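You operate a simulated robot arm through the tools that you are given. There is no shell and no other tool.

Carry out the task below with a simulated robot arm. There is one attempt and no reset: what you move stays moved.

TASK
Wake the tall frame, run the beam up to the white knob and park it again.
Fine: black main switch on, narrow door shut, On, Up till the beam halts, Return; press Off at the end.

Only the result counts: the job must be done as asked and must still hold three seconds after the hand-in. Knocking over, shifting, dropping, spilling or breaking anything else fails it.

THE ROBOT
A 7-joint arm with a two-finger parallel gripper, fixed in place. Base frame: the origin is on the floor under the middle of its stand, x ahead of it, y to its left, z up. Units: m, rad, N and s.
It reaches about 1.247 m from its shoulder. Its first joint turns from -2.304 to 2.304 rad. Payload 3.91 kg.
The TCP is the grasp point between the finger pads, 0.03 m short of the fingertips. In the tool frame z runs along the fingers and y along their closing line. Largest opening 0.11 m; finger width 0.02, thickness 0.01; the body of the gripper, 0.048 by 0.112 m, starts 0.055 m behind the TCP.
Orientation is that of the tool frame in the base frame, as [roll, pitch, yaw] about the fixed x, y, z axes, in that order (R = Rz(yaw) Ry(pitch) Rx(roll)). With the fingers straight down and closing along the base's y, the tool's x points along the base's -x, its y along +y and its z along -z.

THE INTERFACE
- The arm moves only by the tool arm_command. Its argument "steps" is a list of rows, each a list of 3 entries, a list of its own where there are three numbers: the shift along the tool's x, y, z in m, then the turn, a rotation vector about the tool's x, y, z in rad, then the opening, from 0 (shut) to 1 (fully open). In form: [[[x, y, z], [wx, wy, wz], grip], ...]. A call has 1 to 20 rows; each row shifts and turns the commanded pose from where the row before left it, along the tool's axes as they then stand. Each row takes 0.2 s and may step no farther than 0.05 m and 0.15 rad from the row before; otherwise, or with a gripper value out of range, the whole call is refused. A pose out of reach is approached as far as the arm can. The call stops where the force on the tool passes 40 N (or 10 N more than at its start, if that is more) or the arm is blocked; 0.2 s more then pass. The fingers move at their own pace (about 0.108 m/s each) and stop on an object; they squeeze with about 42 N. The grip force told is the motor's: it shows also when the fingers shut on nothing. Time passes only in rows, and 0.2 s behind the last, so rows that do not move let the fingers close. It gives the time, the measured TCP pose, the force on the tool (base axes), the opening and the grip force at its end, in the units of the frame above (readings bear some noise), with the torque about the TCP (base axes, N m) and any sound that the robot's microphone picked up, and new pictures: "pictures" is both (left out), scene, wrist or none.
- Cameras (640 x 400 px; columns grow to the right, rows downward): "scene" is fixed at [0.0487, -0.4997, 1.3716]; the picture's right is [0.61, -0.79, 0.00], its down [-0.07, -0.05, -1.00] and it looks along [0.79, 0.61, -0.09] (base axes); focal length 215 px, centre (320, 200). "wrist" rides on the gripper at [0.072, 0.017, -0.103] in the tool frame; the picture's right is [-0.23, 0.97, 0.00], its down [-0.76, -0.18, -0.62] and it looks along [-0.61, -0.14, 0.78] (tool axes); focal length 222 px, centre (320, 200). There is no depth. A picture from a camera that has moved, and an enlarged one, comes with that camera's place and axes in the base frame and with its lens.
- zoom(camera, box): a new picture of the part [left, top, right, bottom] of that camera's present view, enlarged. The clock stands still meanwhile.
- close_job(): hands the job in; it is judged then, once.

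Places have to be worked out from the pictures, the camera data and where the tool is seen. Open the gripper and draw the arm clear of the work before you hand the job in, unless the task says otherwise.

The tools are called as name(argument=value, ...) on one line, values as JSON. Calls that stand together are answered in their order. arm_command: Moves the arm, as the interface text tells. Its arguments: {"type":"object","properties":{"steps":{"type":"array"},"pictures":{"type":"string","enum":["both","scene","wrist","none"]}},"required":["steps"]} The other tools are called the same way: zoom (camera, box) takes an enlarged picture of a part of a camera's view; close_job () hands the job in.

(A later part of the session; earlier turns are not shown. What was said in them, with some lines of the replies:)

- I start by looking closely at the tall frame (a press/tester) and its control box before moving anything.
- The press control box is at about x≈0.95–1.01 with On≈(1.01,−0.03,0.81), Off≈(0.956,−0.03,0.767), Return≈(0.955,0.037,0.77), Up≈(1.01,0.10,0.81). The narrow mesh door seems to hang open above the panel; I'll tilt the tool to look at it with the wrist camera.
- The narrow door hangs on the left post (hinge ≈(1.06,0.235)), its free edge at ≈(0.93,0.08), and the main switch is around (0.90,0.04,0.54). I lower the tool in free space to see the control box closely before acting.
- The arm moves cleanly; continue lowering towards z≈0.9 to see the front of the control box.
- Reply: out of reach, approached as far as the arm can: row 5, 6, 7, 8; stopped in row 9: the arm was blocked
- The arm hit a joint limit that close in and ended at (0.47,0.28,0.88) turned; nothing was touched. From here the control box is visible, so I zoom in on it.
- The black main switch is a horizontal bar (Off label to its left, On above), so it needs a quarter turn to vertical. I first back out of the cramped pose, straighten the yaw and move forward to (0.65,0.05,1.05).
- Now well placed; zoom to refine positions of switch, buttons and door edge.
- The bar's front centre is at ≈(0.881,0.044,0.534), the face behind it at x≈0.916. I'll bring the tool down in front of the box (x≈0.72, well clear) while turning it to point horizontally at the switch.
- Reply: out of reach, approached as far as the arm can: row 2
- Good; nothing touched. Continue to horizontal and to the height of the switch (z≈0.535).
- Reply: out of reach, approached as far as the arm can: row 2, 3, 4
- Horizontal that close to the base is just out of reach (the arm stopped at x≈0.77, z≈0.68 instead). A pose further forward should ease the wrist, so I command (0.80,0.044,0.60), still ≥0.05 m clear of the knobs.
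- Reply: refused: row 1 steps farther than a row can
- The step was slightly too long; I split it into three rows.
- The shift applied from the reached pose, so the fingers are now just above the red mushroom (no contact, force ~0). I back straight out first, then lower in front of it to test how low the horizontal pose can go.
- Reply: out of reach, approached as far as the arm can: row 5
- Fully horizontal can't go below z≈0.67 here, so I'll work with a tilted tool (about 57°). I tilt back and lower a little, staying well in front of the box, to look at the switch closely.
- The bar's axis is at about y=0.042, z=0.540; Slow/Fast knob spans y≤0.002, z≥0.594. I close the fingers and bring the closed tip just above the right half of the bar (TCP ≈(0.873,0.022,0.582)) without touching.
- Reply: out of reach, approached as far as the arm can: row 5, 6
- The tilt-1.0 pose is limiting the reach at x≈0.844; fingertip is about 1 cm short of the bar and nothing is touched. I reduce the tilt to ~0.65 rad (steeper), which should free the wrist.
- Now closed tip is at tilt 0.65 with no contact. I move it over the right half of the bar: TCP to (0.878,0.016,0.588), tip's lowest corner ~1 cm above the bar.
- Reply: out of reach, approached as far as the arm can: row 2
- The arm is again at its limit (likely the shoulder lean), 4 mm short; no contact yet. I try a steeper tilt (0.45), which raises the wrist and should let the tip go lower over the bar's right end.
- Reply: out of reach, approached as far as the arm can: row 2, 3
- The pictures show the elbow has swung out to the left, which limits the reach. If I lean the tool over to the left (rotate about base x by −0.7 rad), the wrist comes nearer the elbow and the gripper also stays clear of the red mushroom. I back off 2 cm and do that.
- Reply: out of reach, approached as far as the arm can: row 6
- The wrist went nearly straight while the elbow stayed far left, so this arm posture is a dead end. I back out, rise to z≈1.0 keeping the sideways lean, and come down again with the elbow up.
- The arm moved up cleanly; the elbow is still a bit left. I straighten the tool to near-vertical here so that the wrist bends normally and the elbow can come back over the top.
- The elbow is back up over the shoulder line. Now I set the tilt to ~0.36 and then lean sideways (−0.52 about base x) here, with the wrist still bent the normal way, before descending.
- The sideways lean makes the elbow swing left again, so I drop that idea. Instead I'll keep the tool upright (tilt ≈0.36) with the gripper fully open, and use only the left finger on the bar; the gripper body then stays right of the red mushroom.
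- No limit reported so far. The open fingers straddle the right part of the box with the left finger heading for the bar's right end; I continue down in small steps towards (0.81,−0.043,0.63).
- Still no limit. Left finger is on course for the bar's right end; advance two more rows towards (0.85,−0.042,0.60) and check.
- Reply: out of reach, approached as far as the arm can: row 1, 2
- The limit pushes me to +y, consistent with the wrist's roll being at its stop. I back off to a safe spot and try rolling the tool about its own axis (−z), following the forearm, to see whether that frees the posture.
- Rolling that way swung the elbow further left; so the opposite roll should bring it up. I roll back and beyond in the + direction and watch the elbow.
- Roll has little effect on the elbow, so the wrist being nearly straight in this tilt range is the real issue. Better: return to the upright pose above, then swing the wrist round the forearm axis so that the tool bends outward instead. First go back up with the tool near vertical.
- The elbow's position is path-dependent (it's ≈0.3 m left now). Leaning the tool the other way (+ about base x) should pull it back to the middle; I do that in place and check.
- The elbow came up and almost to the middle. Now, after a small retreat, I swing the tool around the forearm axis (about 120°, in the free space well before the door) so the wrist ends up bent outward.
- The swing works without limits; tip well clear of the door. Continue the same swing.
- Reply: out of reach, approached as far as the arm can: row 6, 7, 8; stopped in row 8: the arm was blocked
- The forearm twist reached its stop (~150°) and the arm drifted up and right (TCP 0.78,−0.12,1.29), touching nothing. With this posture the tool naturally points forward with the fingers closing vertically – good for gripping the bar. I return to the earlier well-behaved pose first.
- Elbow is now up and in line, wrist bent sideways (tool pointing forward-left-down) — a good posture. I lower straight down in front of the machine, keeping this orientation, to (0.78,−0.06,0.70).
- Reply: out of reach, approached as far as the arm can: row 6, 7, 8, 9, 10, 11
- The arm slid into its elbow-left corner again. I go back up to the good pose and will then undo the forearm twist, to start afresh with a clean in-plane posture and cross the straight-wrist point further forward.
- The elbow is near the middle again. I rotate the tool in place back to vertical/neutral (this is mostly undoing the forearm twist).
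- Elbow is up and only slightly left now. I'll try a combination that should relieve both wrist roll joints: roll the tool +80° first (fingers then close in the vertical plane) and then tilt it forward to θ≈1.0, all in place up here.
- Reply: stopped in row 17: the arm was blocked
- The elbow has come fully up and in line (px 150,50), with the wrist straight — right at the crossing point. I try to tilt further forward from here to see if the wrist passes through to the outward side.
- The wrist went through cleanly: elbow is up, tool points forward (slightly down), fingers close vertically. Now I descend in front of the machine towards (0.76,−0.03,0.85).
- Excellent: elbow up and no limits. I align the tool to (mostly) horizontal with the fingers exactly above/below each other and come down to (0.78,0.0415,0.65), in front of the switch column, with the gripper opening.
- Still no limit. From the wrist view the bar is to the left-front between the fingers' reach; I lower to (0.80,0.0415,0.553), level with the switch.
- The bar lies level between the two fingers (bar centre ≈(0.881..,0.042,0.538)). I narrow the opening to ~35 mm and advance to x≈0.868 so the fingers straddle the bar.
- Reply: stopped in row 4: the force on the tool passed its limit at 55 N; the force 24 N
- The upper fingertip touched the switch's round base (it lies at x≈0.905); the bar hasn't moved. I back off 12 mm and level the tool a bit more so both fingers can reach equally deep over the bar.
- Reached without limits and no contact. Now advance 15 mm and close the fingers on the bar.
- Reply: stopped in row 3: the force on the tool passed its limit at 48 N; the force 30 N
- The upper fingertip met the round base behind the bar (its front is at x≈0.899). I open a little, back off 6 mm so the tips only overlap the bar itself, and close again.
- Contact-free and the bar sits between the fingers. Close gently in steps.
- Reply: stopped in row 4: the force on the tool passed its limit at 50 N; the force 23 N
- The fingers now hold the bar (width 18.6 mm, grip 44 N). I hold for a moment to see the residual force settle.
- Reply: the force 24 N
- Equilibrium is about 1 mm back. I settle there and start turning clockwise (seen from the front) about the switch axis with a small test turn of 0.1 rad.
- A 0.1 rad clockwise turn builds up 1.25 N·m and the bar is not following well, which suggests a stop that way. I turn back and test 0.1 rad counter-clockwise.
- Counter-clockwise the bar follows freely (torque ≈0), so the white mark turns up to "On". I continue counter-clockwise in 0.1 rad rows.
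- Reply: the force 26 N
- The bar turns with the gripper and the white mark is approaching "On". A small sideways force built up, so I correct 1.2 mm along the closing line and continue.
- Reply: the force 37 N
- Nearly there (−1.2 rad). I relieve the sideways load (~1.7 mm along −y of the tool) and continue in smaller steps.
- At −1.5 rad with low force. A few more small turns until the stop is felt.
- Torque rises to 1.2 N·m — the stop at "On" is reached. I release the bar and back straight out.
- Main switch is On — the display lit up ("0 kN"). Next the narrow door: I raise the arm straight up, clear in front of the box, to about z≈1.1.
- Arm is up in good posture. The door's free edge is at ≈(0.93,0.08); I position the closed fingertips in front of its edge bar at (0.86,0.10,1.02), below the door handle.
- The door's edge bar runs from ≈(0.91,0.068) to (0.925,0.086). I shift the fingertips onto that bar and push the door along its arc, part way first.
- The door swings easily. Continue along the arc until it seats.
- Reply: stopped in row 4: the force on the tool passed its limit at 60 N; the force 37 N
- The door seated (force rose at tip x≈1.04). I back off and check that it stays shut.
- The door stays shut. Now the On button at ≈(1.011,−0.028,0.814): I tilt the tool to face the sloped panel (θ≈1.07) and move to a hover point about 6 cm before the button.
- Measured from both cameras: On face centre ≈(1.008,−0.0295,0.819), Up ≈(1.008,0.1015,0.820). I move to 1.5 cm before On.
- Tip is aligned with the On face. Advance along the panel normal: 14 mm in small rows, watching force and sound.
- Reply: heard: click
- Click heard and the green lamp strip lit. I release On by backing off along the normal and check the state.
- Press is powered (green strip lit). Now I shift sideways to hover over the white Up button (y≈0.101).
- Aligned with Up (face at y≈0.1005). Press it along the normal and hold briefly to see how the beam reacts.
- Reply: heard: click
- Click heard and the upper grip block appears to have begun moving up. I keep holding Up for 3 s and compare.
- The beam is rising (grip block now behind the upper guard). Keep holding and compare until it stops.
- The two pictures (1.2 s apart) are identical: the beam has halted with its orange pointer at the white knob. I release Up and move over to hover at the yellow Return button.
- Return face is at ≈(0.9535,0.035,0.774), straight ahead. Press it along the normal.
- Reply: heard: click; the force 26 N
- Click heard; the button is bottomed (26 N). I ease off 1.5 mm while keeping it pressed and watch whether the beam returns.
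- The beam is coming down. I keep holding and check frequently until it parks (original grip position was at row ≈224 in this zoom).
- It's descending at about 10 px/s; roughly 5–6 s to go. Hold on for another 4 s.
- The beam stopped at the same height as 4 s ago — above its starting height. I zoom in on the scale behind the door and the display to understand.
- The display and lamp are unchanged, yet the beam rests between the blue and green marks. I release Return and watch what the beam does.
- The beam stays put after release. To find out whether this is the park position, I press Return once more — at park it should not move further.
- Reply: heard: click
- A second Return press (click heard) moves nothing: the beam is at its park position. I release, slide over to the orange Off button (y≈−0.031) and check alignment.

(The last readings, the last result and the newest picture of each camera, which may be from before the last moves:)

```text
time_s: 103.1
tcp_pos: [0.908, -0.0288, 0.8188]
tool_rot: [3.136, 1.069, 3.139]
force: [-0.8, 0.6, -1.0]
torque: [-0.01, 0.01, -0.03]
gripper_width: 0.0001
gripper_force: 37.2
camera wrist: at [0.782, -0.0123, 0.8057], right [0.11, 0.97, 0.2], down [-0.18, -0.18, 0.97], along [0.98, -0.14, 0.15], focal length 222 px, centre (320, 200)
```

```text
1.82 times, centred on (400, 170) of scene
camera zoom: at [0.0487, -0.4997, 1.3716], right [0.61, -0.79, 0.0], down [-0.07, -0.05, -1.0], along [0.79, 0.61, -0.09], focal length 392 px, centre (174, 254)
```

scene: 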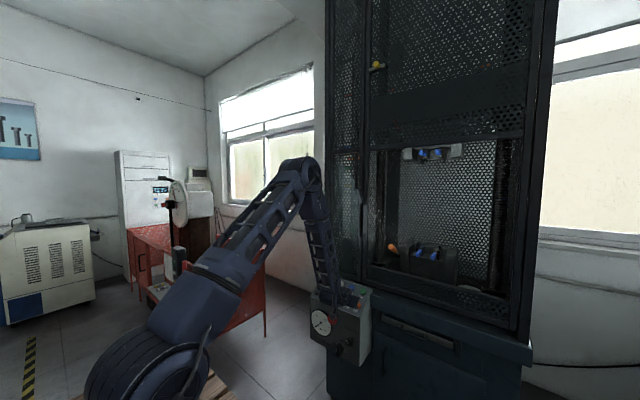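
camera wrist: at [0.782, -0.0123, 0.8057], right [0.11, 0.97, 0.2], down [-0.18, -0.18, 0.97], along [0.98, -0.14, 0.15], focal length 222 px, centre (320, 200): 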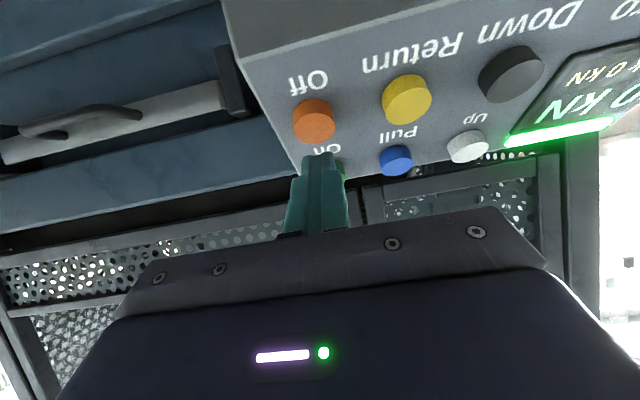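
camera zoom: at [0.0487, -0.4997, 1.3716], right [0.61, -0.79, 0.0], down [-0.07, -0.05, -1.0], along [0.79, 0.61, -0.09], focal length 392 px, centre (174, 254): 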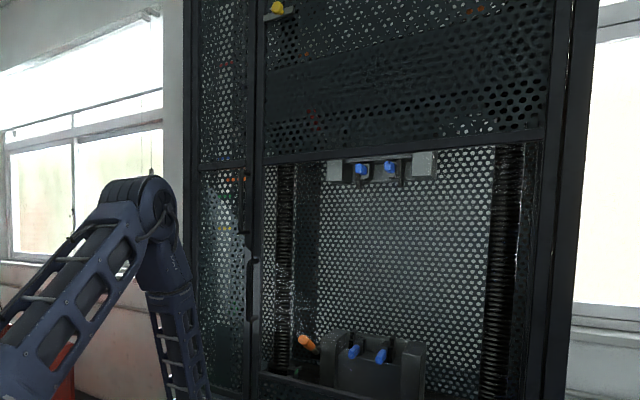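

Off is straight ahead (face at y≈−0.031). Press it along the normal.

arm_command(steps=[[[0.0071, 0, 0.0187], [0, 0, 0], 0], [[0.0021, 0, 0.0056], [0, 0, 0], 0], [[0.0007, 0, 0.0019], [0, 0, 0], 0], [[0.0005, 0, 0.0012], [0, 0, 0], 0], [[0, 0, 0], [0, 0, 0], 0]], pictures="both")

zoom(camera="scene", box=[300, 250, 390, 340])

```text
time_s: 104.3
tcp_pos: [0.9279, -0.0315, 0.7978]
tool_rot: [3.139, 1.067, 3.138]
force: [-4.8, -1.4, 3.8]
torque: [-0.03, 0.05, 0.02]
gripper_width: 0.0
gripper_force: 37.8
heard: click
camera wrist: at [0.8014, -0.0134, 0.7841], right [0.11, 0.97, 0.2], down [-0.18, -0.18, 0.97], along [0.98, -0.14, 0.15], focal length 222 px, centre (320, 200)
```

scene: 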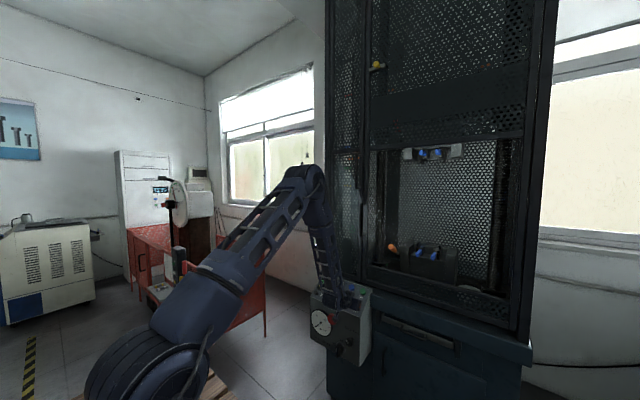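
wrist: 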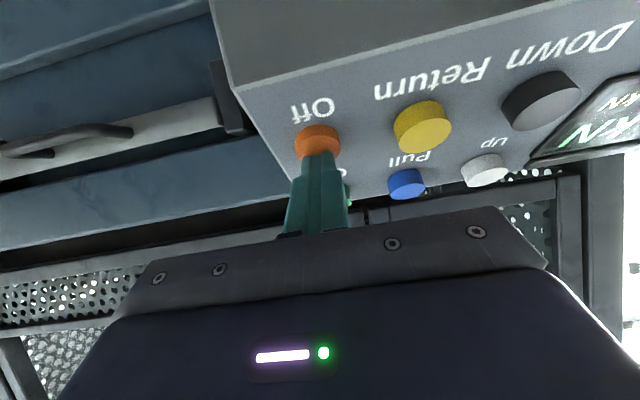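

```text
4.44 times, centred on (345, 295) of scene
camera zoom: at [0.0487, -0.4997, 1.3716], right [0.61, -0.79, 0.0], down [-0.07, -0.05, -1.0], along [0.79, 0.61, -0.09], focal length 957 px, centre (209, -222)
```

zoom: 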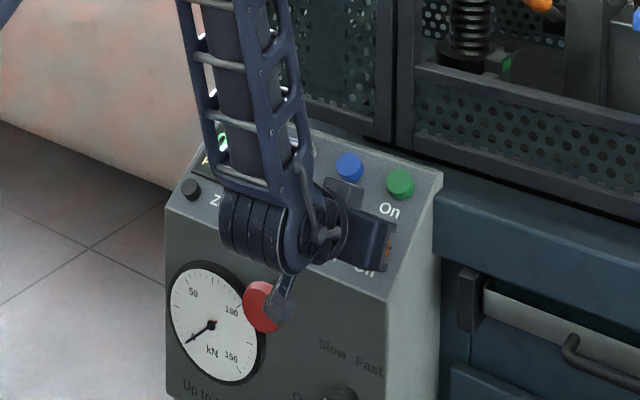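

Click heard and the green lamp went out. I release, back away along the normal and retreat upward/backward with the gripper opening.

arm_command(steps=[[[-0.0035, 0, -0.0094], [0, 0, 0], 0], [[-0.0071, 0, -0.0187], [0, 0, 0], 0], [[-0.0071, 0, -0.0187], [0, 0, 0], 0], [[-0.01, 0, -0.04], [0, 0, 0], 0], [[-0.01, 0, -0.04], [0, 0, 0], 0.3], [[-0.01, 0, -0.04], [0, 0, 0], 0.6], [[-0.01, 0, -0.04], [0, 0, 0], 1], [[-0.01, 0, -0.04], [0, 0, 0], 1]], pictures="both")

zoom(camera="scene", box=[300, 250, 390, 360])

zoom(camera="scene", box=[320, 60, 480, 280])

zoom(camera="wrist", box=[220, 0, 540, 240])

```text
time_s: 106.1
tcp_pos: [0.742, -0.0292, 0.9757]
tool_rot: [3.14, 1.066, 3.139]
force: [1.2, -0.7, -0.5]
torque: [0.01, -0.02, 0.0]
gripper_width: 0.11
gripper_force: 0.0
camera wrist: at [0.6175, -0.0129, 0.9629], right [0.11, 0.97, 0.2], down [-0.18, -0.18, 0.97], along [0.98, -0.14, 0.15], focal length 222 px, centre (320, 200)
```

scene: 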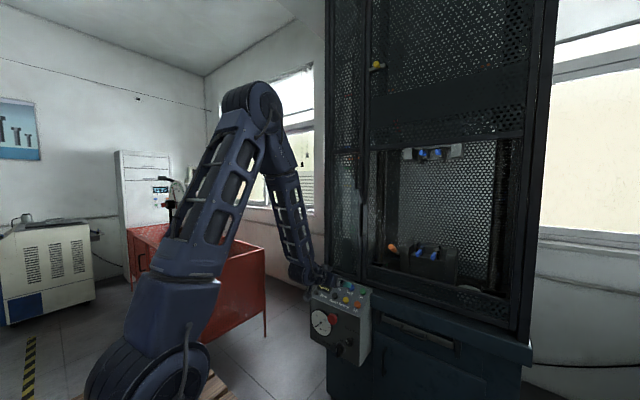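
wrist: 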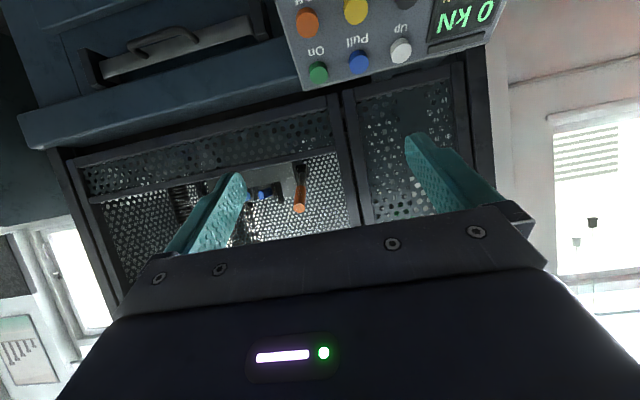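

```text
3.64 times, centred on (345, 305) of scene
camera zoom: at [0.0487, -0.4997, 1.3716], right [0.61, -0.79, 0.0], down [-0.07, -0.05, -1.0], along [0.79, 0.61, -0.09], focal length 783 px, centre (229, -182)
```

zoom: 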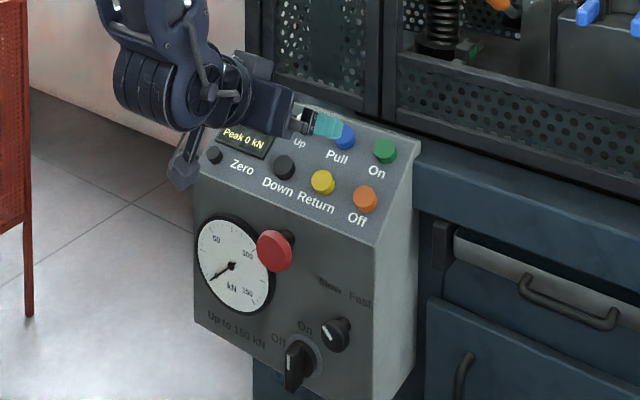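

```text
1.82 times, centred on (400, 170) of scene
camera zoom: at [0.0487, -0.4997, 1.3716], right [0.61, -0.79, 0.0], down [-0.07, -0.05, -1.0], along [0.79, 0.61, -0.09], focal length 392 px, centre (174, 254)
```

zoom: 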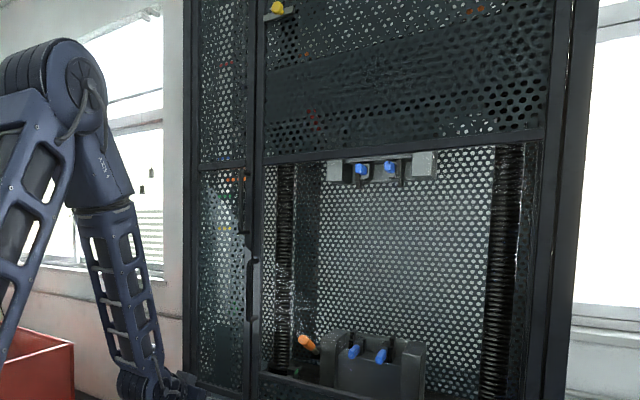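

```text
1.67 times, centred on (380, 120) of wrist
camera zoom: at [0.6175, -0.0129, 0.9629], right [0.11, 0.97, 0.2], down [-0.18, -0.18, 0.97], along [0.98, -0.14, 0.15], focal length 370 px, centre (220, 333)
```

zoom: 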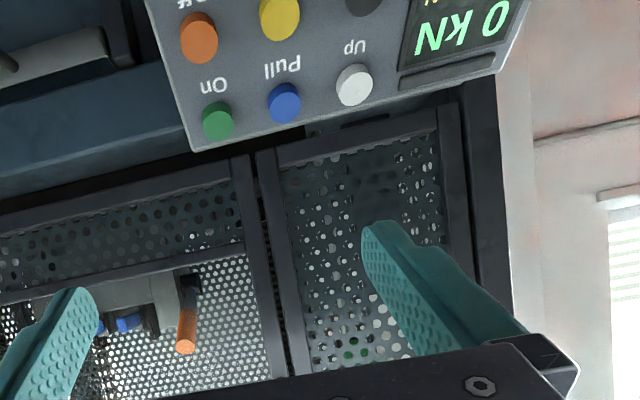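

Lamp is out, main switch On, door shut, beam parked. I retreat a little more and wait a second to make sure everything stays as it is.

arm_command(steps=[[[-0.02, 0, -0.03], [0, 0, 0], 1], [[-0.02, 0, -0.03], [0, 0, 0], 1], [[0, 0, 0], [0, 0, 0], 1], [[0, 0, 0], [0, 0, 0], 1], [[0, 0, 0], [0, 0, 0], 1], [[0, 0, 0], [0, 0, 0], 1], [[0, 0, 0], [0, 0, 0], 1]], pictures="both")

zoom(camera="scene", box=[320, 60, 480, 280])

zoom(camera="scene", box=[305, 260, 385, 370])

```text
time_s: 107.7
tcp_pos: [0.7099, -0.0309, 1.0394]
tool_rot: [3.139, 1.067, 3.138]
force: [-0.5, -0.9, -0.4]
torque: [0.0, 0.0, 0.01]
gripper_width: 0.1103
gripper_force: 0.1
camera wrist: at [0.5845, -0.0137, 1.0264], right [0.11, 0.97, 0.2], down [-0.18, -0.18, 0.97], along [0.98, -0.14, 0.15], focal length 222 px, centre (320, 200)
```

scene: 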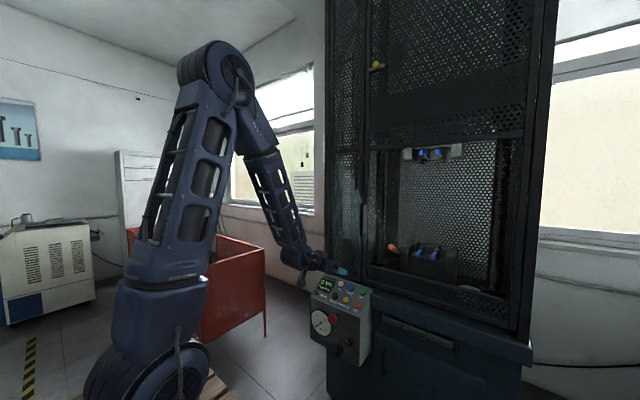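
wrist: 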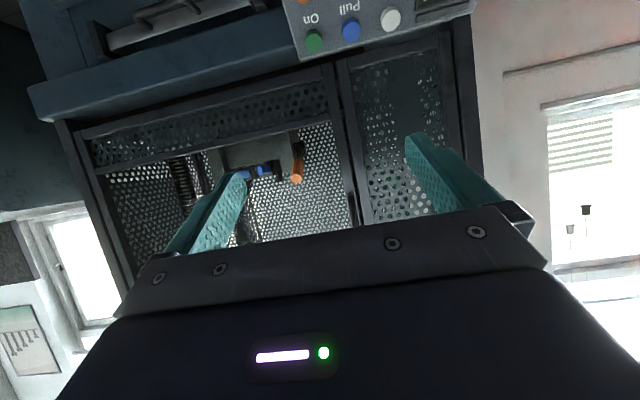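

```text
1.82 times, centred on (400, 170) of scene
camera zoom: at [0.0487, -0.4997, 1.3716], right [0.61, -0.79, 0.0], down [-0.07, -0.05, -1.0], along [0.79, 0.61, -0.09], focal length 392 px, centre (174, 254)
```

zoom: 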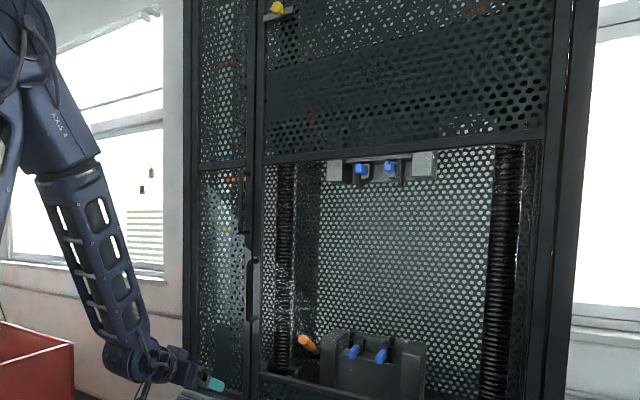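

```text
3.64 times, centred on (345, 315) of scene
camera zoom: at [0.0487, -0.4997, 1.3716], right [0.61, -0.79, 0.0], down [-0.07, -0.05, -1.0], along [0.79, 0.61, -0.09], focal length 783 px, centre (229, -218)
```

zoom: 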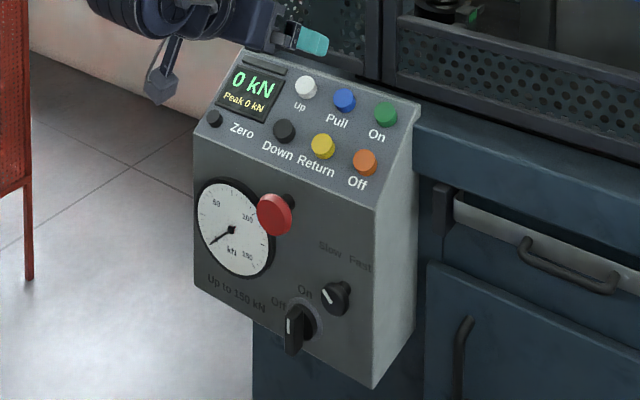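

The last pictures show main switch On, narrow door shut, beam parked and steady, power lamp off after Off, nothing else moved, and the open gripper clear of the machine. I hand the job in.

close_job()

```text
The job is handed in.
```

The job is handed in, and every step you asked for was carried out. The one thing to know is that the beam came to rest higher than where it started.

1. **Main switch:** the black switch is on and the display lit up. It only turns counter-clockwise. While gripping it, a fingertip bumped its round base at up to 55 N, with no visible damage.
2. **Narrow door:** it is pushed shut and stayed shut.
3. **On:** pressed, with a click, and the green lamp lit.
4. **Up:** held until the beam stopped with its orange pointer at the white knob.
5. **Return:** held, and the beam came down and stopped by itself with the pointer between the blue and green marks. At the start the pointer was lower, at the yellow mark. I pressed Return a second time, heard the click and saw no further movement. I took that as the machine's park position, though nothing on the machine confirmed it.
6. **Off:** pressed last, and the green lamp went out. The display still reads 0 kN because the main switch is on.

In the last pictures nothing had changed about 3 s after pressing Off. The gripper is open and well clear of the machine. I saw nothing else shifted: the red mushroom button and the Slow/Fast knob look as they did before.
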